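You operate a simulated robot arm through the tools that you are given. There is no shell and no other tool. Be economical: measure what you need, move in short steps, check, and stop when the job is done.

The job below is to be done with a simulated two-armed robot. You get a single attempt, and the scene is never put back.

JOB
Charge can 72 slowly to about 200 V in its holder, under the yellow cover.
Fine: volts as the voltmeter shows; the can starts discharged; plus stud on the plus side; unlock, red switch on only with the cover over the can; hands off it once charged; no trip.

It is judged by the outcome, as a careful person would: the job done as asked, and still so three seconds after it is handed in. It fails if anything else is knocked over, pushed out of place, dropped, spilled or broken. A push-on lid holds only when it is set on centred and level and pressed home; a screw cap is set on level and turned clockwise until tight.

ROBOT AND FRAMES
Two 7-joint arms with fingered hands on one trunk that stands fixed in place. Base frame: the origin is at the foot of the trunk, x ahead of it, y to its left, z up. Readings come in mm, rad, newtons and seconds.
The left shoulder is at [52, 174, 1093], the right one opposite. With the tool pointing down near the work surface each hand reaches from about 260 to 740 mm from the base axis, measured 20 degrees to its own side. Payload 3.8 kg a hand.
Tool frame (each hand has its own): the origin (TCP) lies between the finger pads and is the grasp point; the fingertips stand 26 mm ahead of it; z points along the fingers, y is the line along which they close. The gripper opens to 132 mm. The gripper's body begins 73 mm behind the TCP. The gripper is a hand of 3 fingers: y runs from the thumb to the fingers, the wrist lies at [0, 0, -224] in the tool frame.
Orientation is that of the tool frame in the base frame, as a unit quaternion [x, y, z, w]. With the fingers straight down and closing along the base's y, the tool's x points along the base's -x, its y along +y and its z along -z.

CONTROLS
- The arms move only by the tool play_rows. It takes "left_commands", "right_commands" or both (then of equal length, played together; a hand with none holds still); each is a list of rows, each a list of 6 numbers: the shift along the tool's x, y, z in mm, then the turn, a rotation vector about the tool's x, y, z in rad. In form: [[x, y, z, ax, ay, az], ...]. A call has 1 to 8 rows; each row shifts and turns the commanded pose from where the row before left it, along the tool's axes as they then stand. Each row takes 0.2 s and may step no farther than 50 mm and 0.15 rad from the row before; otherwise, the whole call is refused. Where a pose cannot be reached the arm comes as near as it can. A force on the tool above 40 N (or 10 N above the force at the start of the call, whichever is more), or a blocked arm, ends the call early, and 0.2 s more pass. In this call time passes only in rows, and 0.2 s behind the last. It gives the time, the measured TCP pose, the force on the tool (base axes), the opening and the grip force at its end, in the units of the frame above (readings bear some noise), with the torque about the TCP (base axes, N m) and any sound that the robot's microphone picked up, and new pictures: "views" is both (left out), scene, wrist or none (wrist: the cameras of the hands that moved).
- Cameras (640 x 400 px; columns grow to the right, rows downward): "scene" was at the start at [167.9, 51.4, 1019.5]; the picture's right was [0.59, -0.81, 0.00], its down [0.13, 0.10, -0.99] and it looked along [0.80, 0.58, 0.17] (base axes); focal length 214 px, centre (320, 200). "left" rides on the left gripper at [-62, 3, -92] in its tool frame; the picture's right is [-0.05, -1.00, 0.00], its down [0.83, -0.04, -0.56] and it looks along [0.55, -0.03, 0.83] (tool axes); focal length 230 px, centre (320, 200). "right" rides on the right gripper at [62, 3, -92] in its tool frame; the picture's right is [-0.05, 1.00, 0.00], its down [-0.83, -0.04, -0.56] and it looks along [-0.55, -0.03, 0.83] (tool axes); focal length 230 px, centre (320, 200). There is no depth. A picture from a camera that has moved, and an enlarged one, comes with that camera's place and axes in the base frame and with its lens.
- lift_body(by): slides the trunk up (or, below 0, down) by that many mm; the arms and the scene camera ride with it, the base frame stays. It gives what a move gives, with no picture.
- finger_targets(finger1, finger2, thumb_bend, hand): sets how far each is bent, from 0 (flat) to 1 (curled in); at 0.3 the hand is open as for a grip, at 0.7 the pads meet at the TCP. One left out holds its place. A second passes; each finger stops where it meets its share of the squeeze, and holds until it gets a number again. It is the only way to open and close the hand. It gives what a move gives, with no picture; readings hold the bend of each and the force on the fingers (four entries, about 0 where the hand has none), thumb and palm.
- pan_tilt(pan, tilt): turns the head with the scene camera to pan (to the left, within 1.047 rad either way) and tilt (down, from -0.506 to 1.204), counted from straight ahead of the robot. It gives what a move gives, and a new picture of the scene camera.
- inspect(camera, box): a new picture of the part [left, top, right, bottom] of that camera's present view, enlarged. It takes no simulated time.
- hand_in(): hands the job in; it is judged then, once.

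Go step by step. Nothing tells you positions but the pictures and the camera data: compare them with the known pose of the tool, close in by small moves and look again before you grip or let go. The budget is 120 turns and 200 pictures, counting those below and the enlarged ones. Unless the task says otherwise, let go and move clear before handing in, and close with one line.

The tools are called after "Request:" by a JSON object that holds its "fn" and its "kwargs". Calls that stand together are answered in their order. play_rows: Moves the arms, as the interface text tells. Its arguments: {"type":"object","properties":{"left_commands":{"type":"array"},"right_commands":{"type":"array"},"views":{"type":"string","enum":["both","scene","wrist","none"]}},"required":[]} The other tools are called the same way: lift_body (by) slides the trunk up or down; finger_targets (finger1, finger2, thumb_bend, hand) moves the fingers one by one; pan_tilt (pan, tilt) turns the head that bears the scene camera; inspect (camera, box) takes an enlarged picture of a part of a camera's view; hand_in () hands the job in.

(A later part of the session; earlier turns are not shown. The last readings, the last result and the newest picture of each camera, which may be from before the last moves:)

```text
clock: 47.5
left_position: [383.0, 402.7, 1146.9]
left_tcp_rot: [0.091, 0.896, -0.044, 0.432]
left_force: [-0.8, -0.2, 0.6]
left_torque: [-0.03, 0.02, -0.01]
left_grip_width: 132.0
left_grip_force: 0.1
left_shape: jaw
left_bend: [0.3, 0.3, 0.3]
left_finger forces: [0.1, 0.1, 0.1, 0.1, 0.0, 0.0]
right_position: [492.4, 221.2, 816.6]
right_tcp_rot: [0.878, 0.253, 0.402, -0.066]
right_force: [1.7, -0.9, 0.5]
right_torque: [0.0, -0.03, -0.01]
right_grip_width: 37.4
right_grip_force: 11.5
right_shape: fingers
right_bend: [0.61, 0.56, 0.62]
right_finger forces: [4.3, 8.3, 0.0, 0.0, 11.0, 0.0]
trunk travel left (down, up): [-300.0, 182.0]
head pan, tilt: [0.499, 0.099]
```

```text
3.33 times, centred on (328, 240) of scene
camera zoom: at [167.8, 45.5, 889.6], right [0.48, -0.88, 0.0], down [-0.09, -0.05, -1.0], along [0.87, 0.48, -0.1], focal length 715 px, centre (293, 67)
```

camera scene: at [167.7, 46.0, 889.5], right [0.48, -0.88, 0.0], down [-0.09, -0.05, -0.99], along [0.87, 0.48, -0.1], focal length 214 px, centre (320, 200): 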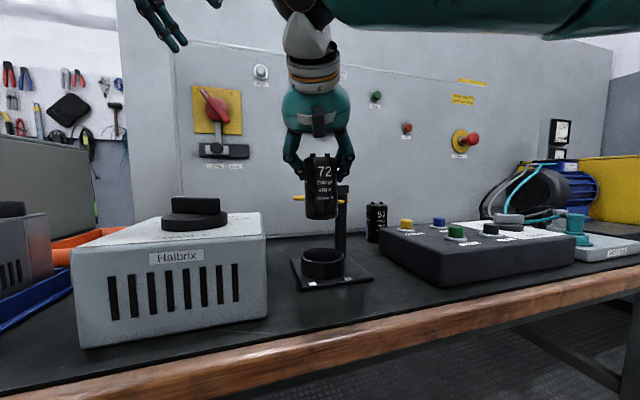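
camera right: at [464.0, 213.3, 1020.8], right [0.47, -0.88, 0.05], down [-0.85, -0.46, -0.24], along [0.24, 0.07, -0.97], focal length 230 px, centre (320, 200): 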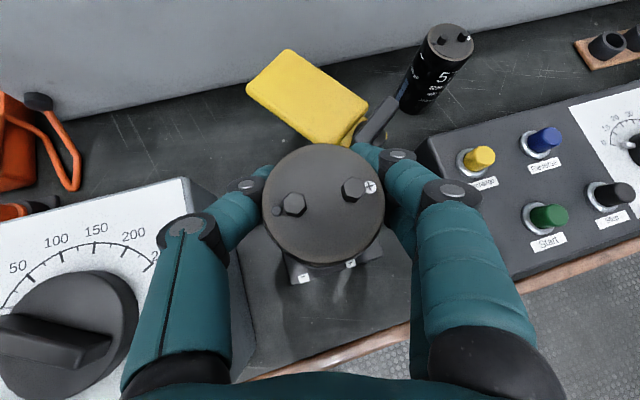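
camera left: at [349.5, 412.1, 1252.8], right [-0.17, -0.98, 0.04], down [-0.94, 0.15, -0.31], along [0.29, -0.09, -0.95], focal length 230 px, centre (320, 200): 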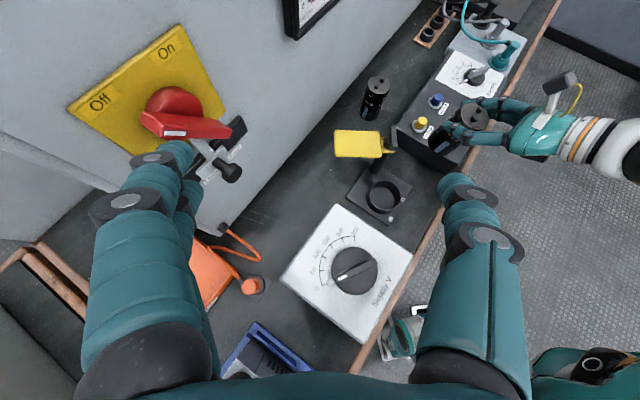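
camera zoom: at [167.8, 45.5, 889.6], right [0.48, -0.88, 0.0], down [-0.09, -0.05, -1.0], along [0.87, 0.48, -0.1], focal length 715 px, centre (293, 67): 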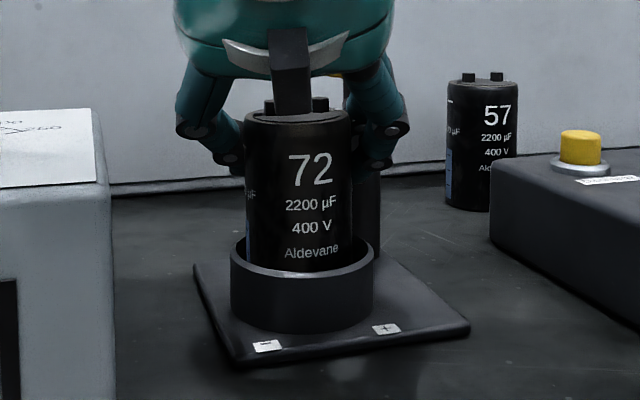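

The floor carries the weight now. Ease 1.5 mm more, then release gently.

Request:
{"fn": "play_rows", "kwargs": {"right_commands": [[-1.1, -0.1, 1, 0, 0, 0]], "views": "none"}}

Request:
{"fn": "finger_targets", "kwargs": {"hand": "right", "finger1": 0.5, "finger2": 0.5, "thumb_bend": 0.5}}

Request:
{"fn": "finger_targets", "kwargs": {"hand": "right", "finger1": 0.38, "finger2": 0.38, "thumb_bend": 0.38}}

Request:
{"fn": "inspect", "kwargs": {"camera": "scene", "box": [280, 180, 376, 300]}}

Request:
{"fn": "inspect", "kwargs": {"camera": "right", "box": [120, 50, 520, 300]}}

```text
clock: 47.9
left_position: [383.5, 402.3, 1145.5]
left_tcp_rot: [0.091, 0.896, -0.044, 0.433]
left_force: [-0.1, 0.3, -0.2]
left_torque: [-0.04, -0.03, -0.02]
left_grip_width: 131.9
left_grip_force: 0.1
left_shape: jaw
left_bend: [0.3, 0.3, 0.3]
left_finger forces: [0.0, 0.0, 0.0, 0.0, 0.0, 0.1]
right_position: [493.0, 221.8, 816.3]
right_tcp_rot: [0.878, 0.252, 0.402, -0.065]
right_force: [1.8, -0.9, 4.4]
right_torque: [0.1, -0.02, -0.04]
right_grip_width: 37.3
right_grip_force: 11.8
right_shape: fingers
right_bend: [0.61, 0.56, 0.62]
right_finger forces: [5.2, 8.5, 0.0, 0.0, 11.4, 0.1]
trunk travel left (down, up): [-300.0, 182.0]
head pan, tilt: [0.499, 0.099]
```

```text
clock: 48.9
left_position: [382.6, 402.6, 1147.4]
left_tcp_rot: [0.091, 0.896, -0.044, 0.433]
left_force: [0.0, -0.2, 0.1]
left_torque: [0.01, 0.03, -0.01]
left_grip_width: 131.7
left_grip_force: 0.1
left_shape: jaw
left_bend: [0.3, 0.3, 0.3]
left_finger forces: [0.1, 0.0, 0.1, 0.1, 0.0, 0.0]
right_position: [491.4, 220.8, 816.1]
right_tcp_rot: [0.878, 0.253, 0.4, -0.065]
right_force: [0.1, -0.8, -0.5]
right_torque: [0.0, -0.04, 0.0]
right_grip_width: 67.0
right_grip_force: 0.0
right_shape: fingers
right_bend: [0.5, 0.5, 0.5]
right_finger forces: [0.0, 0.0, 0.0, 0.1, 0.0, 0.1]
trunk travel left (down, up): [-300.0, 182.0]
head pan, tilt: [0.499, 0.099]
```

```text
clock: 49.9
left_position: [383.5, 402.9, 1146.8]
left_tcp_rot: [0.091, 0.896, -0.044, 0.433]
left_force: [0.2, -0.3, 0.9]
left_torque: [0.0, -0.01, -0.05]
left_grip_width: 131.9
left_grip_force: 0.0
left_shape: jaw
left_bend: [0.3, 0.3, 0.3]
left_finger forces: [0.0, 0.0, 0.0, 0.0, 0.1, 0.1]
right_position: [491.6, 221.1, 815.1]
right_tcp_rot: [0.878, 0.253, 0.401, -0.065]
right_force: [-0.4, 0.5, -0.2]
right_torque: [0.02, 0.03, 0.0]
right_grip_width: 107.6
right_grip_force: 0.0
right_shape: fingers
right_bend: [0.38, 0.38, 0.38]
right_finger forces: [0.1, 0.1, 0.1, 0.1, 0.1, 0.0]
trunk travel left (down, up): [-300.0, 182.0]
head pan, tilt: [0.499, 0.099]
```

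```text
3.33 times, centred on (328, 240) of scene
camera zoom: at [167.8, 45.6, 889.5], right [0.48, -0.88, 0.0], down [-0.09, -0.05, -1.0], along [0.87, 0.48, -0.1], focal length 715 px, centre (293, 67)
```

zoom: 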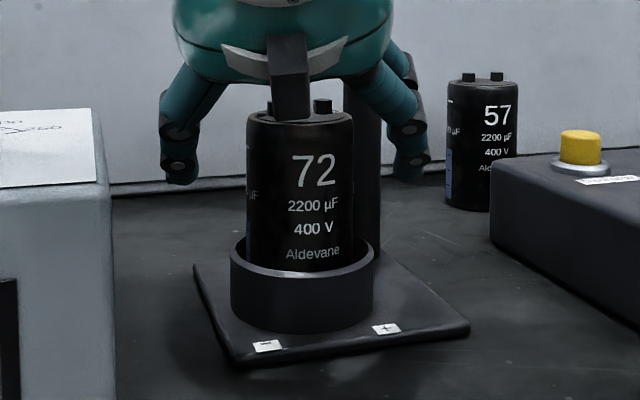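

```text
1.60 times, centred on (320, 175) of right
camera zoom: at [465.7, 213.0, 923.1], right [0.47, -0.88, 0.05], down [-0.85, -0.47, -0.24], along [0.24, 0.07, -0.97], focal length 368 px, centre (320, 240)
```

zoom: 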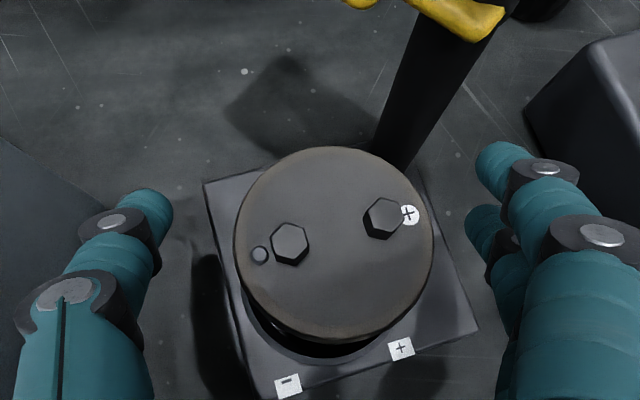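

Can 72 is seated upright with plus on the plus side. Withdraw the right hand up and back.

Request:
{"fn": "play_rows", "kwargs": {"right_commands": [[13.5, 4.3, -36.7, 0, 0, 0], [13.5, 4.3, -36.7, 0, 0, 0], [13.5, 4.3, -36.7, 0, 0, 0], [13.5, 4.3, -36.7, 0, 0, 0], [5, 35, -25, 0, 0, 0], [5, 35, -25, 0, 0, 0], [5, 35, -25, 0, 0, 0], [5, 35, -25, 0, 0, 0]], "views": "scene"}}

Request:
{"fn": "inspect", "kwargs": {"camera": "left", "box": [260, 80, 460, 320]}}

```text
clock: 51.7
left_position: [382.5, 403.2, 1147.3]
left_tcp_rot: [0.09, 0.895, -0.043, 0.434]
left_force: [0.0, 0.3, -0.3]
left_torque: [0.02, 0.01, 0.01]
left_grip_width: 131.9
left_grip_force: 0.1
left_shape: jaw
left_bend: [0.3, 0.3, 0.3]
left_finger forces: [0.1, 0.0, 0.1, 0.0, 0.1, 0.1]
right_position: [442.8, 33.8, 1050.8]
right_tcp_rot: [0.878, 0.253, 0.401, -0.066]
right_force: [0.1, -0.4, 1.6]
right_torque: [0.01, -0.02, 0.01]
right_grip_width: 107.8
right_grip_force: 0.1
right_shape: fingers
right_bend: [0.38, 0.38, 0.38]
right_finger forces: [0.0, 0.0, 0.0, 0.0, 0.1, 0.0]
trunk travel left (down, up): [-300.0, 182.0]
head pan, tilt: [0.499, 0.099]
camera scene: at [167.6, 45.2, 889.6], right [0.48, -0.88, 0.0], down [-0.09, -0.05, -1.0], along [0.87, 0.48, -0.1], focal length 214 px, centre (320, 200)
```

scene: 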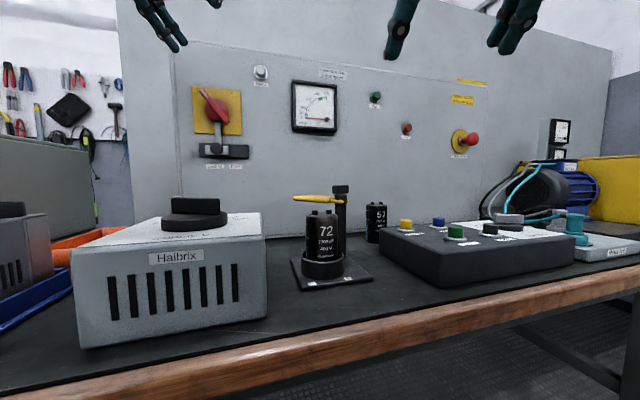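

```text
1.67 times, centred on (360, 200) of left
camera zoom: at [349.3, 411.5, 1253.0], right [-0.17, -0.98, 0.04], down [-0.94, 0.15, -0.31], along [0.3, -0.09, -0.95], focal length 384 px, centre (253, 200)
```

zoom: 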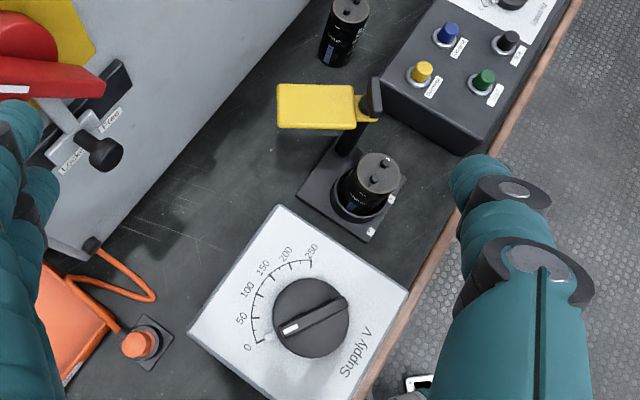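

Next the cover: its plate points left-back from the post (571,217) at z≈858 and needs about 99° swing over the can. I'll close the left hand into a stick and take it behind the plate.

Request:
{"fn": "finger_targets", "kwargs": {"hand": "left", "finger1": 0.7, "finger2": 0.7, "thumb_bend": 0.7}}

Request:
{"fn": "play_rows", "kwargs": {"left_commands": [[0, 0, 0, 0, 0.12, 0], [0, 0, 0, 0, 0.12, 0], [0, 0, 0, 0, 0.12, 0], [-16.8, -2.9, 46, 0, 0, 0], [-16.8, -2.9, 46, 0, 0, 0], [-16.8, -2.9, 46, 0, 0, 0]], "views": "both"}}

Request:
{"fn": "inspect", "kwargs": {"camera": "scene", "box": [280, 70, 360, 150]}}

```text
clock: 52.7
left_position: [383.2, 402.4, 1146.6]
left_tcp_rot: [0.091, 0.896, -0.044, 0.433]
left_force: [-0.4, 0.6, 0.0]
left_torque: [0.01, 0.0, 0.0]
left_grip_width: 6.4
left_grip_force: 0.1
left_shape: fingers
left_bend: [0.7, 0.7, 0.7]
left_finger forces: [0.0, 0.1, 0.0, 0.0, 0.0, 0.0]
right_position: [444.2, 34.2, 1051.0]
right_tcp_rot: [0.878, 0.253, 0.401, -0.065]
right_force: [0.4, -0.3, -0.3]
right_torque: [0.02, 0.01, -0.04]
right_grip_width: 107.9
right_grip_force: 0.1
right_shape: fingers
right_bend: [0.38, 0.38, 0.38]
right_finger forces: [0.0, 0.0, 0.1, 0.0, 0.1, 0.1]
trunk travel left (down, up): [-300.0, 182.0]
head pan, tilt: [0.499, 0.099]
```

```text
clock: 54.1
left_position: [496.2, 368.8, 1053.1]
left_tcp_rot: [0.097, 0.959, -0.026, 0.265]
left_force: [-0.3, 0.2, 0.2]
left_torque: [0.01, 0.01, 0.03]
left_grip_width: 5.9
left_grip_force: 0.1
left_shape: fingers
left_bend: [0.7, 0.7, 0.7]
left_finger forces: [0.0, 0.1, 0.0, 0.0, 0.0, 0.0]
right_position: [444.0, 34.1, 1050.0]
right_tcp_rot: [0.878, 0.254, 0.4, -0.066]
right_force: [-0.5, 0.1, -0.7]
right_torque: [0.0, -0.04, 0.0]
right_grip_width: 107.5
right_grip_force: 0.0
right_shape: fingers
right_bend: [0.38, 0.38, 0.38]
right_finger forces: [0.1, 0.0, 0.1, 0.0, 0.0, 0.0]
trunk travel left (down, up): [-300.0, 182.0]
head pan, tilt: [0.499, 0.099]
camera scene: at [168.1, 45.5, 889.5], right [0.48, -0.88, 0.0], down [-0.09, -0.05, -0.99], along [0.87, 0.48, -0.1], focal length 214 px, centre (320, 200)
camera left: at [501.0, 370.8, 1164.7], right [-0.16, -0.99, 0.03], down [-0.99, 0.16, 0.05], along [-0.05, -0.02, -1.0], focal length 230 px, centre (320, 200)
```

scene: 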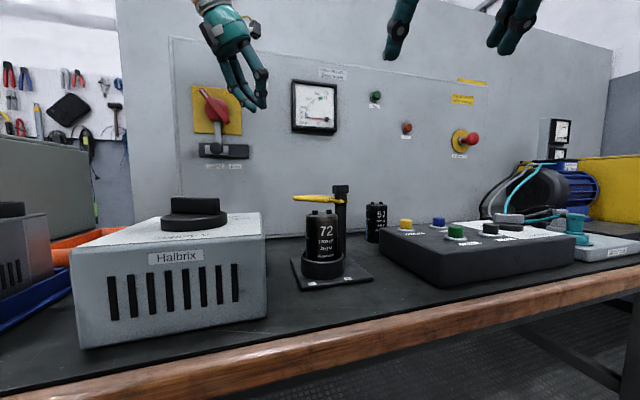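
left: 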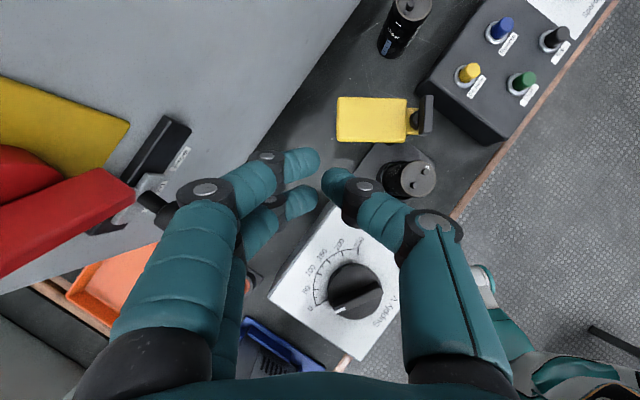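

```text
5.00 times, centred on (320, 110) of scene
camera zoom: at [168.1, 45.5, 889.5], right [0.48, -0.88, 0.0], down [-0.09, -0.05, -0.99], along [0.87, 0.48, -0.1], focal length 1072 px, centre (320, 650)
```

zoom: 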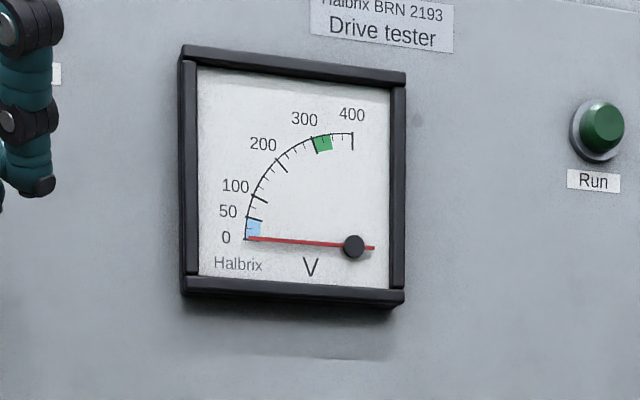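

Request:
{"fn": "play_rows", "kwargs": {"left_commands": [[-16, -5, 35.6, 0, 0, 0], [-16, -5, 35.6, 0, 0, 0], [-16, -5, 35.6, 0, 0, 0], [-16, -5, 35.6, 0, 0, 0], [-16, -5, 35.6, 0, 0, 0]], "views": "both"}}

```text
clock: 55.3
left_position: [647.1, 314.1, 939.7]
left_tcp_rot: [0.098, 0.959, -0.027, 0.265]
left_force: [-0.3, 0.0, 0.6]
left_torque: [0.0, 0.02, -0.01]
left_grip_width: 6.1
left_grip_force: 0.0
left_shape: fingers
left_bend: [0.7, 0.7, 0.7]
left_finger forces: [0.0, 0.0, 0.1, 0.1, 0.1, 0.0]
right_position: [444.0, 34.5, 1050.3]
right_tcp_rot: [0.879, 0.253, 0.4, -0.065]
right_force: [0.8, 0.9, -0.1]
right_torque: [-0.02, 0.01, -0.01]
right_grip_width: 107.6
right_grip_force: 0.2
right_shape: fingers
right_bend: [0.38, 0.38, 0.38]
right_finger forces: [0.1, 0.0, 0.0, 0.0, 0.0, 0.1]
trunk travel left (down, up): [-300.0, 182.0]
head pan, tilt: [0.499, 0.099]
camera scene: at [168.3, 45.5, 889.4], right [0.48, -0.88, 0.0], down [-0.09, -0.05, -0.99], along [0.87, 0.48, -0.1], focal length 214 px, centre (320, 200)
camera left: at [652.6, 315.7, 1051.8], right [-0.16, -0.99, 0.03], down [-0.99, 0.16, 0.05], along [-0.05, -0.02, -1.0], focal length 230 px, centre (320, 200)
```

scene: 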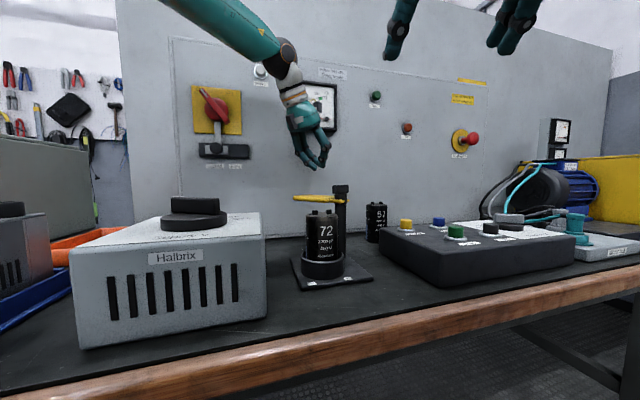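
left: 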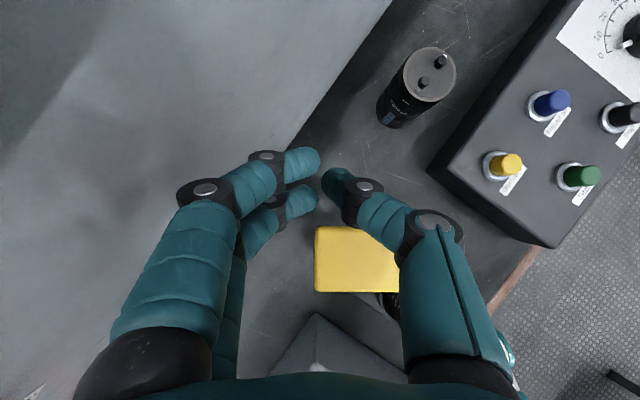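

Request:
{"fn": "play_rows", "kwargs": {"left_commands": [[13, 0, 21, 0, 0, 0], [13, 0, 21, 0, 0, 0], [12, 0, 21, 0, 0, 0]], "views": "wrist"}}

Request:
{"fn": "inspect", "kwargs": {"camera": "scene", "box": [260, 120, 400, 220]}}

```text
clock: 56.1
left_position: [644.7, 314.3, 867.2]
left_tcp_rot: [0.096, 0.959, -0.026, 0.266]
left_force: [-0.9, -0.4, -0.1]
left_torque: [-0.04, 0.0, 0.01]
left_grip_width: 6.0
left_grip_force: 0.1
left_shape: fingers
left_bend: [0.7, 0.7, 0.7]
left_finger forces: [0.0, 0.1, 0.0, 0.1, 0.1, 0.1]
right_position: [444.1, 35.1, 1048.7]
right_tcp_rot: [0.878, 0.254, 0.4, -0.065]
right_force: [-0.8, -0.5, -0.8]
right_torque: [0.02, 0.0, 0.01]
right_grip_width: 107.7
right_grip_force: 0.1
right_shape: fingers
right_bend: [0.38, 0.38, 0.38]
right_finger forces: [0.0, 0.0, 0.1, 0.0, 0.1, 0.0]
trunk travel left (down, up): [-300.0, 182.0]
head pan, tilt: [0.499, 0.099]
camera left: at [650.2, 315.8, 978.5], right [-0.16, -0.99, 0.03], down [-0.99, 0.16, 0.05], along [-0.05, -0.02, -1.0], focal length 230 px, centre (320, 200)
```

left: 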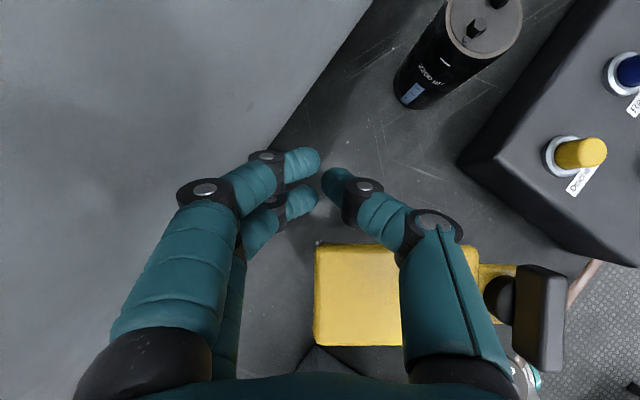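

```text
4.00 times, centred on (330, 170) of scene
camera zoom: at [168.0, 45.6, 889.5], right [0.48, -0.88, 0.0], down [-0.09, -0.05, -0.99], along [0.87, 0.48, -0.1], focal length 858 px, centre (280, 320)
```

zoom: 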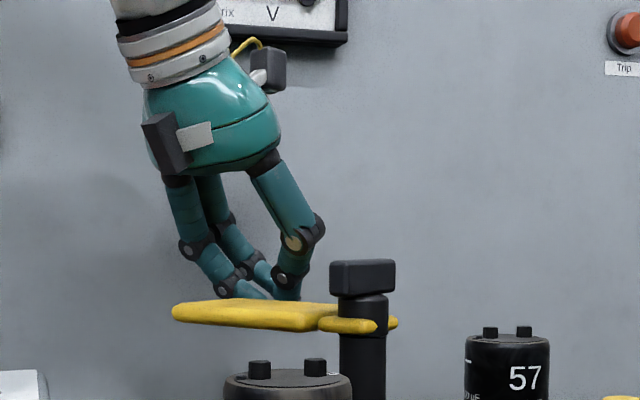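

The plate is about z 850; go a bit lower and begin the swing, in small moves.

Request:
{"fn": "play_rows", "kwargs": {"left_commands": [[4.6, -11, 10, 0, 0, 0], [6, -5.5, -3.6, 0, 0, 0], [15, 5, -9, 0, 0, 0], [15, 5, -9, 0, 0, 0]], "views": "wrist"}}

Request:
{"fn": "inspect", "kwargs": {"camera": "scene", "box": [260, 120, 400, 220]}}

```text
clock: 57.1
left_position: [603.4, 315.4, 855.1]
left_tcp_rot: [0.098, 0.959, -0.027, 0.265]
left_force: [-0.3, 0.5, -0.1]
left_torque: [0.0, 0.0, 0.0]
left_grip_width: 6.3
left_grip_force: 0.1
left_shape: fingers
left_bend: [0.7, 0.7, 0.7]
left_finger forces: [0.0, 0.0, 0.0, 0.0, 0.4, 0.0]
right_position: [442.8, 34.7, 1051.2]
right_tcp_rot: [0.878, 0.253, 0.401, -0.066]
right_force: [-0.5, 0.3, -0.6]
right_torque: [0.03, -0.01, -0.02]
right_grip_width: 108.0
right_grip_force: 0.1
right_shape: fingers
right_bend: [0.38, 0.38, 0.38]
right_finger forces: [0.1, 0.0, 0.0, 0.0, 0.0, 0.1]
trunk travel left (down, up): [-300.0, 182.0]
head pan, tilt: [0.499, 0.099]
camera left: at [608.7, 317.6, 967.3], right [-0.16, -0.99, 0.03], down [-0.99, 0.16, 0.05], along [-0.05, -0.02, -1.0], focal length 230 px, centre (320, 200)
```

left: 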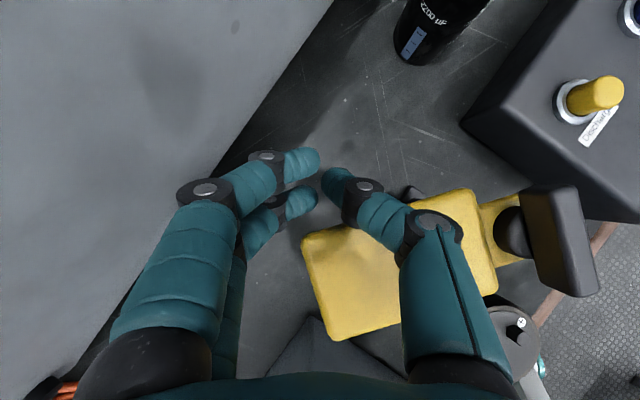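

```text
4.00 times, centred on (330, 170) of scene
camera zoom: at [167.6, 45.6, 889.6], right [0.48, -0.88, 0.0], down [-0.09, -0.05, -1.0], along [0.87, 0.48, -0.1], focal length 858 px, centre (280, 320)
```

zoom: 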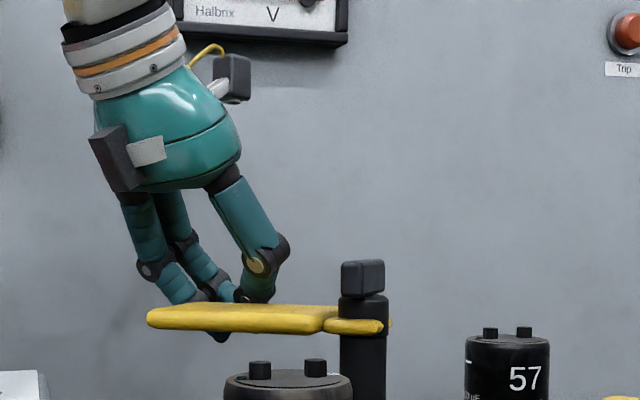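

Request:
{"fn": "play_rows", "kwargs": {"left_commands": [[15.2, -0.5, -9.1, 0, 0, 0], [15.2, -0.5, -9.1, 0, 0, 0], [14.9, -7.9, -8.9, 0, 0, 0], [14.9, -7.9, -8.9, 0, 0, 0], [11.5, -14.5, -6.9, 0, 0, 0], [11.5, -14.5, -6.9, 0, 0, 0]], "views": "wrist"}}

Request:
{"fn": "inspect", "kwargs": {"camera": "scene", "box": [240, 120, 400, 240]}}

```text
clock: 58.5
left_position: [499.4, 292.9, 855.6]
left_tcp_rot: [0.096, 0.959, -0.026, 0.265]
left_force: [-0.1, 0.6, 0.7]
left_torque: [-0.04, 0.01, 0.03]
left_grip_width: 5.5
left_grip_force: 0.6
left_shape: fingers
left_bend: [0.7, 0.7, 0.7]
left_finger forces: [0.1, 0.0, 0.0, 0.1, 0.8, 0.0]
right_position: [443.3, 35.3, 1050.4]
right_tcp_rot: [0.878, 0.254, 0.401, -0.066]
right_force: [-0.3, -0.5, 0.1]
right_torque: [0.04, 0.01, 0.02]
right_grip_width: 107.8
right_grip_force: 0.0
right_shape: fingers
right_bend: [0.38, 0.38, 0.38]
right_finger forces: [0.1, 0.0, 0.1, 0.0, 0.0, 0.1]
trunk travel left (down, up): [-300.0, 182.0]
head pan, tilt: [0.499, 0.099]
camera left: at [504.5, 293.3, 967.4], right [-0.16, -0.99, 0.03], down [-0.99, 0.16, 0.05], along [-0.05, -0.02, -1.0], focal length 230 px, centre (320, 200)
```

left: 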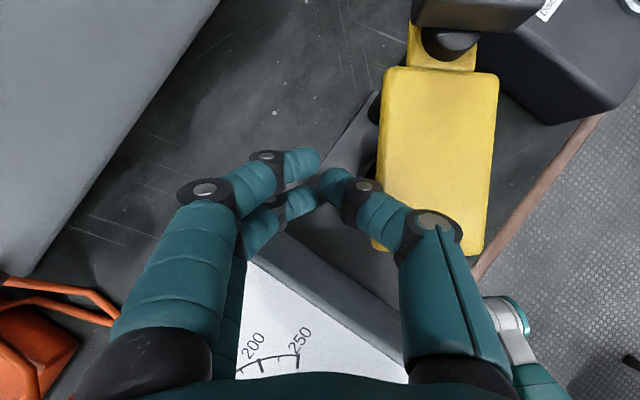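

```text
3.33 times, centred on (320, 180) of scene
camera zoom: at [167.7, 45.6, 889.5], right [0.48, -0.88, 0.0], down [-0.09, -0.05, -1.0], along [0.87, 0.48, -0.1], focal length 715 px, centre (320, 267)
```

zoom: 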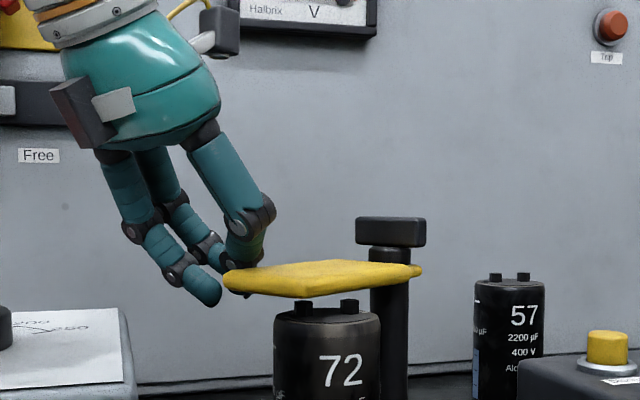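

The cover swings smoothly; a little further to centre it over the can.

Request:
{"fn": "play_rows", "kwargs": {"left_commands": [[5.6, -12, -3.4, 0, 0, 0], [5.6, -12, -3.4, 0, 0, 0]], "views": "wrist"}}

Request:
{"fn": "inspect", "kwargs": {"camera": "scene", "box": [240, 120, 400, 240]}}

Request:
{"fn": "inspect", "kwargs": {"camera": "right", "box": [0, 0, 640, 400]}}

```text
clock: 59.1
left_position: [483.8, 270.4, 856.9]
left_tcp_rot: [0.096, 0.959, -0.026, 0.266]
left_force: [1.2, 3.0, 1.5]
left_torque: [-0.06, 0.0, 0.05]
left_grip_width: 3.6
left_grip_force: 1.9
left_shape: fingers
left_bend: [0.7, 0.7, 0.71]
left_finger forces: [0.0, 0.0, 0.1, 0.0, 4.3, 0.0]
right_position: [442.8, 34.7, 1049.8]
right_tcp_rot: [0.879, 0.253, 0.4, -0.065]
right_force: [0.5, 0.3, -0.5]
right_torque: [0.02, -0.01, -0.03]
right_grip_width: 107.9
right_grip_force: 0.1
right_shape: fingers
right_bend: [0.38, 0.38, 0.38]
right_finger forces: [0.0, 0.1, 0.0, 0.0, 0.1, 0.0]
trunk travel left (down, up): [-300.0, 182.0]
head pan, tilt: [0.499, 0.099]
camera left: at [488.3, 272.2, 967.7], right [-0.16, -0.99, 0.03], down [-0.99, 0.16, 0.05], along [-0.05, -0.02, -1.0], focal length 230 px, centre (320, 200)
```

left: 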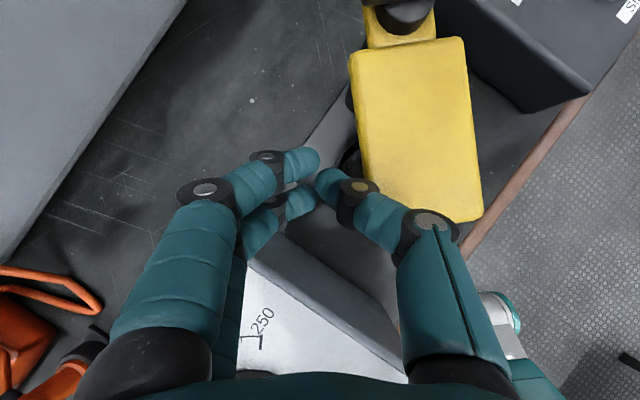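

```text
3.33 times, centred on (320, 180) of scene
camera zoom: at [167.8, 45.8, 889.5], right [0.48, -0.88, 0.0], down [-0.09, -0.05, -0.99], along [0.87, 0.48, -0.1], focal length 715 px, centre (320, 267)
```

zoom: 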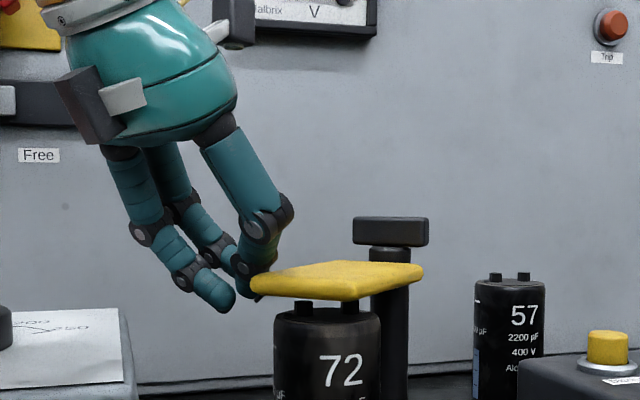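

```text
1.00 times, centred on (320, 200) of right (not enlarged: the box is as wide or as high as the picture)
camera zoom: at [417.5, 26.8, 1158.2], right [0.47, -0.88, 0.05], down [-0.85, -0.47, -0.24], along [0.24, 0.07, -0.97], focal length 230 px, centre (320, 200)
```

zoom: 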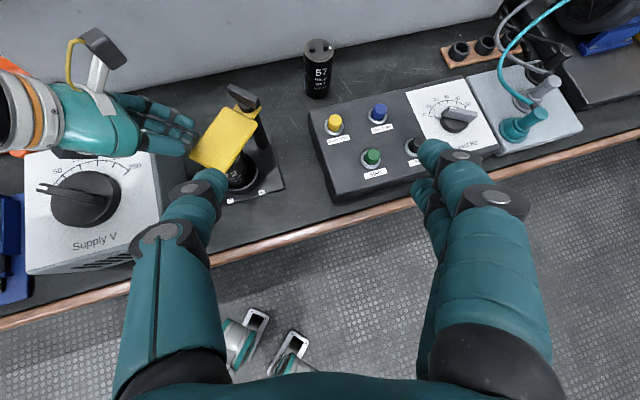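

The cover is over the can at its stop (thumb force rose to 4 N). Move the left hand off sideways and up, then check it stays.

Request:
{"fn": "play_rows", "kwargs": {"left_commands": [[0, 20, 0, 0, 0, 0], [-15, 0, -35, 0, 0, 0], [-15, 0, -35, 0, 0, 0], [-20, 5, -35, 0, 0, 0], [-20, 5, -35, 0, 0, 0]], "views": "wrist"}}

Request:
{"fn": "inspect", "kwargs": {"camera": "scene", "box": [260, 160, 400, 300]}}

```text
clock: 60.3
left_position: [475.9, 299.7, 1013.5]
left_tcp_rot: [0.097, 0.959, -0.026, 0.265]
left_force: [0.6, 0.8, -0.6]
left_torque: [-0.02, 0.01, -0.03]
left_grip_width: 5.7
left_grip_force: 0.1
left_shape: fingers
left_bend: [0.7, 0.7, 0.7]
left_finger forces: [0.0, 0.0, 0.0, 0.0, 0.0, 0.1]
right_position: [442.8, 33.9, 1050.8]
right_tcp_rot: [0.878, 0.253, 0.401, -0.066]
right_force: [-0.3, -0.8, -0.6]
right_torque: [0.01, -0.01, 0.0]
right_grip_width: 107.8
right_grip_force: 0.1
right_shape: fingers
right_bend: [0.38, 0.38, 0.38]
right_finger forces: [0.1, 0.1, 0.0, 0.0, 0.0, 0.0]
trunk travel left (down, up): [-300.0, 182.0]
head pan, tilt: [0.499, 0.099]
camera left: at [481.6, 301.8, 1124.9], right [-0.16, -0.99, 0.03], down [-0.99, 0.16, 0.05], along [-0.05, -0.02, -1.0], focal length 230 px, centre (320, 200)
```

left: 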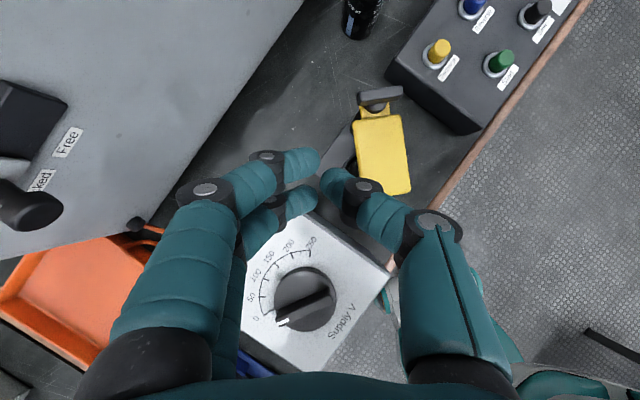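

```text
2.86 times, centred on (330, 230) of scene
camera zoom: at [167.6, 45.4, 889.6], right [0.48, -0.88, 0.0], down [-0.09, -0.05, -1.0], along [0.87, 0.48, -0.1], focal length 613 px, centre (291, 114)
```

zoom: 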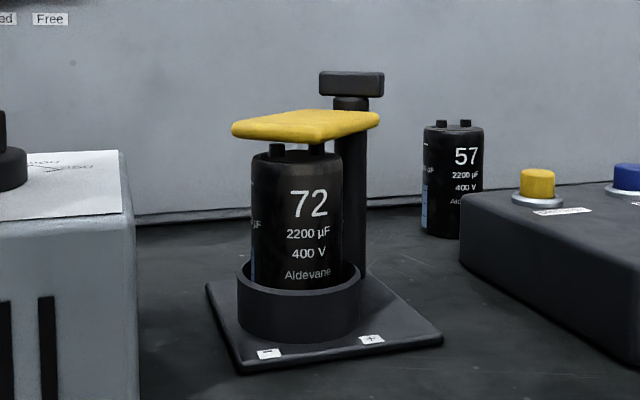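

Cover is nicely over the can. Now check the Supply V dial pointer closely.

Request:
{"fn": "inspect", "kwargs": {"camera": "left", "box": [230, 220, 370, 350]}}

Request:
{"fn": "inspect", "kwargs": {"camera": "scene", "box": [180, 70, 270, 180]}}

```text
3.08 times, centred on (300, 285) of left
camera zoom: at [481.6, 301.8, 1124.9], right [-0.16, -0.99, 0.03], down [-0.99, 0.16, 0.05], along [-0.05, -0.02, -1.0], focal length 708 px, centre (382, -62)
```

zoom: 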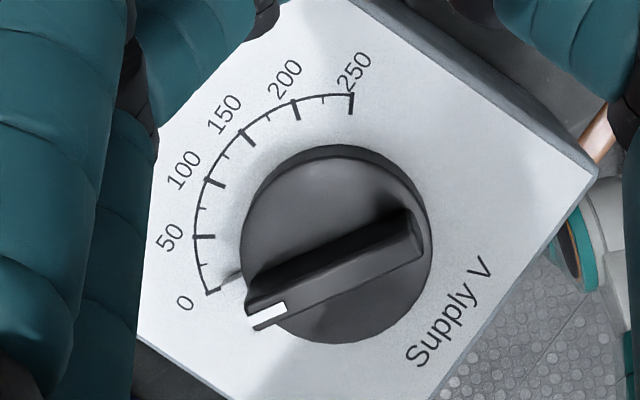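

```text
3.64 times, centred on (225, 125) of scene
camera zoom: at [167.6, 45.4, 889.6], right [0.48, -0.88, 0.0], down [-0.09, -0.05, -1.0], along [0.87, 0.48, -0.1], focal length 780 px, centre (666, 473)
```

zoom: 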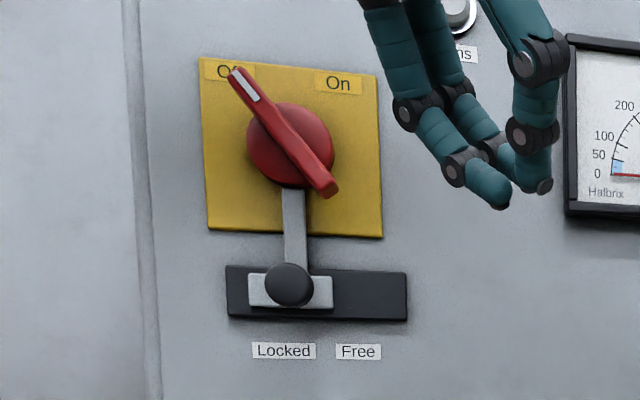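

The dial pointer sits at 0 and the voltmeter reads 0. Next the lock: I turn the left hand to point at the panel.

Request:
{"fn": "play_rows", "kwargs": {"left_commands": [[0, 20, 0, 0, -0.14, 0], [0, 20, 0, 0, -0.14, 0], [0, 20, 0, 0, -0.14, 0], [0, 20, 0, 0, -0.14, 0], [0, 20, 0, 0, -0.14, 0]], "views": "none"}}

Request:
{"fn": "play_rows", "kwargs": {"left_commands": [[0, 0, -10, -0.1216, 0, -0.0418], [0, 0, -10, -0.1216, 0, -0.0418], [0, 0, -10, -0.1216, 0, -0.0418], [0, 0, -10, -0.1216, 0, -0.0418], [0, 0, -10, -0.1216, 0, -0.0418], [0, 0, -10, -0.1216, 0, -0.0418], [0, 0, -10, -0.1216, 0, -0.0418]], "views": "both"}}

```text
clock: 61.6
left_position: [494.9, 388.0, 1051.7]
left_tcp_rot: [0.135, 0.804, 0.017, 0.579]
left_force: [0.5, 0.3, 0.1]
left_torque: [0.0, -0.04, 0.0]
left_grip_width: 5.6
left_grip_force: 0.0
left_shape: fingers
left_bend: [0.7, 0.7, 0.7]
left_finger forces: [0.0, 0.1, 0.0, 0.0, 0.1, 0.1]
right_position: [441.7, 33.8, 1048.8]
right_tcp_rot: [0.878, 0.254, 0.401, -0.066]
right_force: [0.6, 0.3, 0.2]
right_torque: [0.01, -0.02, 0.01]
right_grip_width: 107.6
right_grip_force: 0.1
right_shape: fingers
right_bend: [0.38, 0.38, 0.38]
right_finger forces: [0.1, 0.0, 0.1, 0.1, 0.0, 0.1]
trunk travel left (down, up): [-300.0, 182.0]
head pan, tilt: [0.499, 0.099]
stopped in row 5 (left hand): the arm was blocked; the commanded pose is now the measured one
```

```text
clock: 63.2
left_position: [450.7, 373.1, 1081.1]
left_tcp_rot: [-0.233, 0.737, 0.262, 0.578]
left_force: [0.0, 0.1, 0.3]
left_torque: [0.0, -0.03, 0.0]
left_grip_width: 5.4
left_grip_force: 0.1
left_shape: fingers
left_bend: [0.7, 0.7, 0.7]
left_finger forces: [0.0, 0.0, 0.0, 0.0, 0.0, 0.0]
left hand out of reach, approached as far as the arm can: row 3, 4, 5
right_position: [443.8, 34.5, 1050.0]
right_tcp_rot: [0.879, 0.252, 0.4, -0.065]
right_force: [-0.4, -0.1, 0.4]
right_torque: [0.0, 0.02, 0.01]
right_grip_width: 108.0
right_grip_force: 0.0
right_shape: fingers
right_bend: [0.38, 0.38, 0.38]
right_finger forces: [0.1, 0.1, 0.0, 0.1, 0.1, 0.0]
trunk travel left (down, up): [-300.0, 182.0]
head pan, tilt: [0.499, 0.099]
camera scene: at [168.0, 45.4, 889.5], right [0.48, -0.88, 0.0], down [-0.09, -0.05, -0.99], along [0.87, 0.48, -0.1], focal length 214 px, centre (320, 200)
camera left: at [394.7, 318.5, 1160.8], right [0.66, -0.75, -0.07], down [-0.56, -0.43, -0.71], along [0.5, 0.5, -0.71], focal length 230 px, centre (320, 200)
```

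scene: 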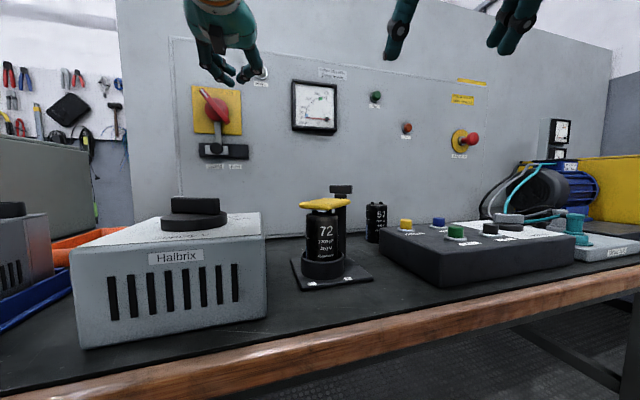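
left: 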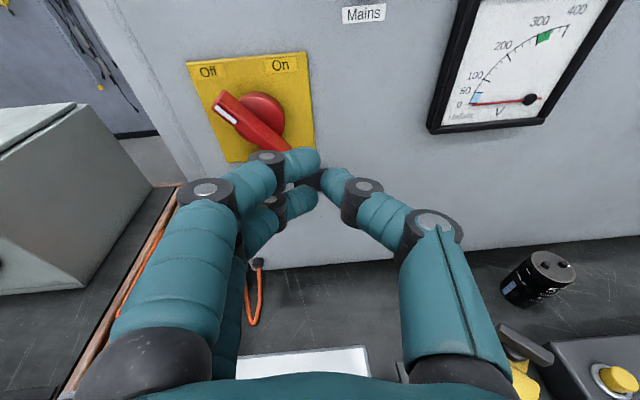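

Both views agree: the switch plate centre is about (529,530,1058) and the lock knob end about (494,494,962). I move the left hand to a stand-off left of the lock knob.

Request:
{"fn": "play_rows", "kwargs": {"left_commands": [[23.8, 21.8, 10.8, 0, 0, 0], [23.8, 21.8, 10.8, 0, 0, 0], [23.8, 21.8, 10.8, 0, 0, 0], [23.8, 21.8, 10.8, 0, 0, 0]], "views": "both"}}

Request:
{"fn": "inspect", "kwargs": {"camera": "scene", "box": [160, 70, 280, 190]}}

```text
clock: 64.2
left_position: [454.7, 475.9, 1008.0]
left_tcp_rot: [-0.232, 0.737, 0.26, 0.579]
left_force: [-0.9, 0.1, 0.8]
left_torque: [0.04, -0.01, -0.02]
left_grip_width: 5.7
left_grip_force: 0.0
left_shape: fingers
left_bend: [0.7, 0.7, 0.7]
left_finger forces: [0.0, 0.0, 0.0, 0.1, 0.1, 0.1]
left hand out of reach, approached as far as the arm can: row 1, 2, 3, 4
right_position: [442.7, 33.8, 1049.6]
right_tcp_rot: [0.878, 0.253, 0.401, -0.065]
right_force: [0.9, 0.0, 0.4]
right_torque: [-0.03, 0.02, 0.02]
right_grip_width: 107.8
right_grip_force: 0.1
right_shape: fingers
right_bend: [0.38, 0.38, 0.38]
right_finger forces: [0.1, 0.0, 0.0, 0.0, 0.0, 0.1]
trunk travel left (down, up): [-300.0, 182.0]
head pan, tilt: [0.499, 0.099]
camera scene: at [167.7, 45.7, 889.6], right [0.48, -0.88, 0.0], down [-0.09, -0.05, -1.0], along [0.87, 0.48, -0.1], focal length 214 px, centre (320, 200)
camera left: at [398.1, 421.2, 1087.1], right [0.65, -0.75, -0.07], down [-0.56, -0.43, -0.71], along [0.5, 0.5, -0.71], focal length 230 px, centre (320, 200)
```

scene: 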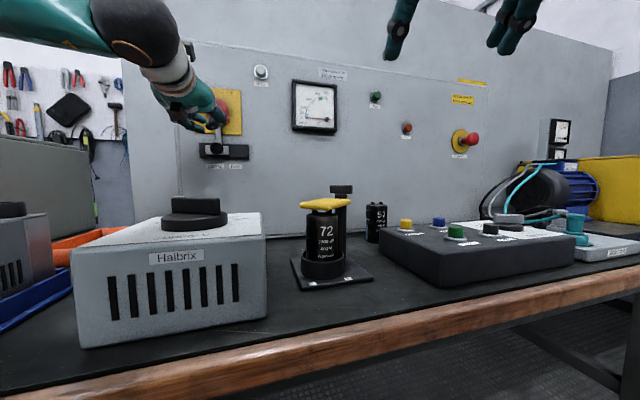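
left: 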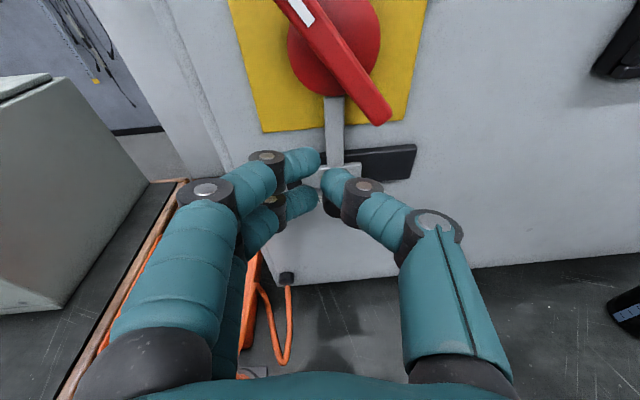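

```text
3.33 times, centred on (220, 130) of scene
camera zoom: at [167.7, 45.7, 889.6], right [0.48, -0.88, 0.0], down [-0.09, -0.05, -1.0], along [0.87, 0.48, -0.1], focal length 715 px, centre (653, 433)
```

zoom: 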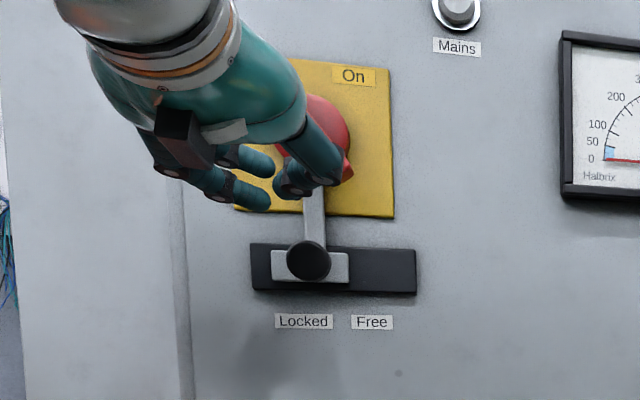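

Request:
{"fn": "play_rows", "kwargs": {"left_commands": [[0, 21, 0, 0, 0, 0], [21.5, 3, 3.7, 0, 0, 0], [21.5, 3, 3.7, 0, 0, 0]], "views": "wrist"}}

Request:
{"fn": "inspect", "kwargs": {"camera": "scene", "box": [160, 70, 280, 190]}}

```text
clock: 65.0
left_position: [445.1, 509.0, 969.3]
left_tcp_rot: [-0.233, 0.738, 0.26, 0.577]
left_force: [-0.3, -0.1, 0.0]
left_torque: [0.0, 0.0, -0.02]
left_grip_width: 5.6
left_grip_force: 0.0
left_shape: fingers
left_bend: [0.7, 0.7, 0.7]
left_finger forces: [0.0, 0.1, 0.0, 0.1, 0.0, 0.1]
left hand out of reach, approached as far as the arm can: row 1, 2, 3
right_position: [442.8, 35.7, 1050.8]
right_tcp_rot: [0.878, 0.253, 0.401, -0.065]
right_force: [0.7, 0.7, -0.1]
right_torque: [0.01, -0.02, 0.03]
right_grip_width: 107.7
right_grip_force: 0.0
right_shape: fingers
right_bend: [0.38, 0.38, 0.38]
right_finger forces: [0.0, 0.0, 0.0, 0.0, 0.0, 0.0]
trunk travel left (down, up): [-300.0, 182.0]
head pan, tilt: [0.499, 0.099]
camera left: at [388.7, 452.5, 1048.8], right [0.65, -0.75, -0.06], down [-0.57, -0.43, -0.7], along [0.5, 0.5, -0.71], focal length 230 px, centre (320, 200)
```

left: 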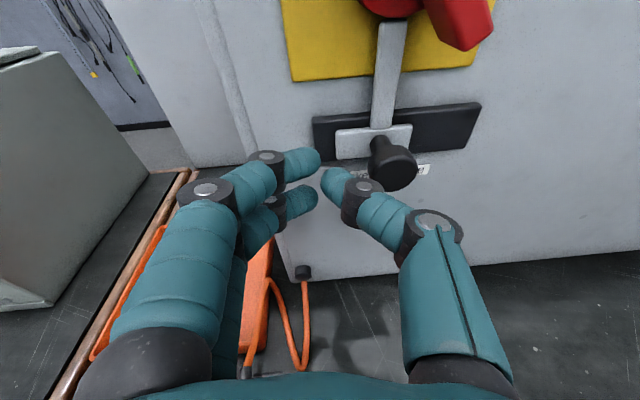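

```text
3.33 times, centred on (220, 130) of scene
camera zoom: at [167.7, 46.1, 889.5], right [0.48, -0.88, 0.0], down [-0.09, -0.05, -0.99], along [0.87, 0.48, -0.1], focal length 715 px, centre (653, 433)
```

zoom: 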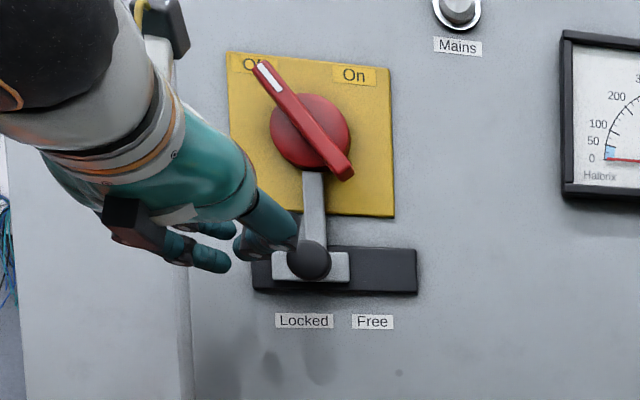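

Knob end at (498,497,961), and the closed fingertips are just left of it at the right height. Push in 15 mm, then slide right.

Request:
{"fn": "play_rows", "kwargs": {"left_commands": [[0, 0, 15, 0, 0, 0], [0, -10, 0, 0, 0, 0], [0, -10, 0, 0, 0, 0], [0, -8, 0, 0, 0, 0]], "views": "wrist"}}

Request:
{"fn": "inspect", "kwargs": {"camera": "scene", "box": [160, 70, 280, 190]}}

```text
clock: 66.0
left_position: [468.2, 489.2, 965.5]
left_tcp_rot: [-0.232, 0.737, 0.261, 0.578]
left_force: [-1.8, 0.0, 0.0]
left_torque: [0.01, -0.01, -0.01]
left_grip_width: 4.7
left_grip_force: 0.5
left_shape: fingers
left_bend: [0.7, 0.7, 0.71]
left_finger forces: [0.0, 0.0, 0.0, 0.0, 0.7, 0.0]
left hand out of reach, approached as far as the arm can: row 1
right_position: [443.9, 33.9, 1051.0]
right_tcp_rot: [0.879, 0.254, 0.4, -0.065]
right_force: [-0.3, -0.5, 0.8]
right_torque: [0.02, -0.01, -0.01]
right_grip_width: 107.6
right_grip_force: 0.0
right_shape: fingers
right_bend: [0.38, 0.38, 0.38]
right_finger forces: [0.0, 0.0, 0.0, 0.0, 0.1, 0.0]
trunk travel left (down, up): [-300.0, 182.0]
head pan, tilt: [0.499, 0.099]
camera left: at [411.7, 433.7, 1045.3], right [0.65, -0.75, -0.07], down [-0.56, -0.43, -0.71], along [0.5, 0.5, -0.71], focal length 230 px, centre (320, 200)
```

left: 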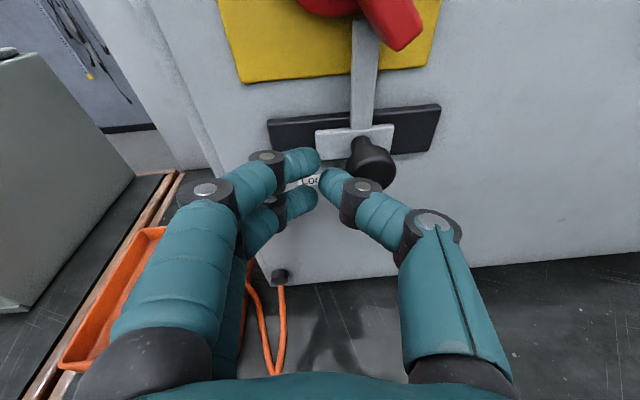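

```text
3.33 times, centred on (220, 130) of scene
camera zoom: at [167.8, 45.5, 889.5], right [0.48, -0.88, 0.0], down [-0.09, -0.05, -1.0], along [0.87, 0.48, -0.1], focal length 715 px, centre (653, 433)
```

zoom: 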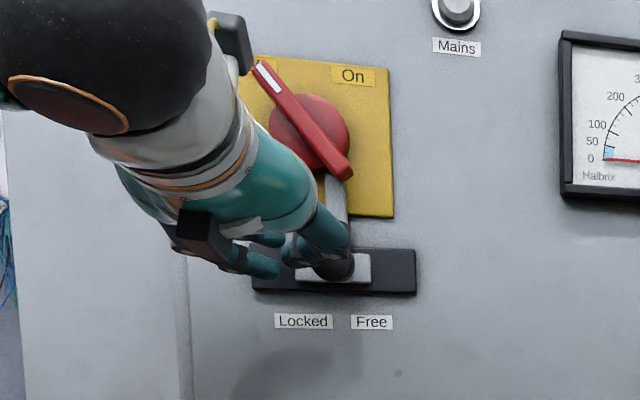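

The slider is moving with it; push on to the end.

Request:
{"fn": "play_rows", "kwargs": {"left_commands": [[0, -8, 0, 0, 0, 0], [0, -8, 0, 0, 0, 0], [0, -6, 0, 0, 0, 0]], "views": "none"}}

Request:
{"fn": "inspect", "kwargs": {"camera": "scene", "box": [160, 70, 280, 190]}}

```text
clock: 66.8
left_position: [482.3, 472.8, 962.1]
left_tcp_rot: [-0.233, 0.737, 0.261, 0.579]
left_force: [-5.7, 1.3, -0.1]
left_torque: [0.02, 0.01, 0.09]
left_grip_width: 1.9
left_grip_force: 2.4
left_shape: fingers
left_bend: [0.7, 0.7, 0.72]
left_finger forces: [0.0, 0.0, 0.0, 0.0, 4.8, 0.1]
right_position: [443.3, 34.3, 1049.3]
right_tcp_rot: [0.878, 0.254, 0.4, -0.066]
right_force: [-0.6, -0.2, 0.2]
right_torque: [0.02, -0.03, 0.0]
right_grip_width: 107.7
right_grip_force: 0.0
right_shape: fingers
right_bend: [0.38, 0.38, 0.38]
right_finger forces: [0.1, 0.0, 0.0, 0.0, 0.0, 0.0]
trunk travel left (down, up): [-300.0, 182.0]
head pan, tilt: [0.499, 0.099]
```

```text
3.33 times, centred on (220, 130) of scene
camera zoom: at [167.4, 45.6, 889.6], right [0.48, -0.88, 0.0], down [-0.09, -0.05, -1.0], along [0.87, 0.48, -0.1], focal length 715 px, centre (653, 433)
```

zoom: 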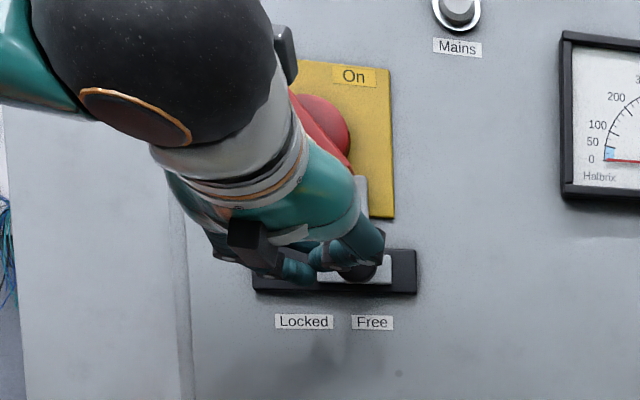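

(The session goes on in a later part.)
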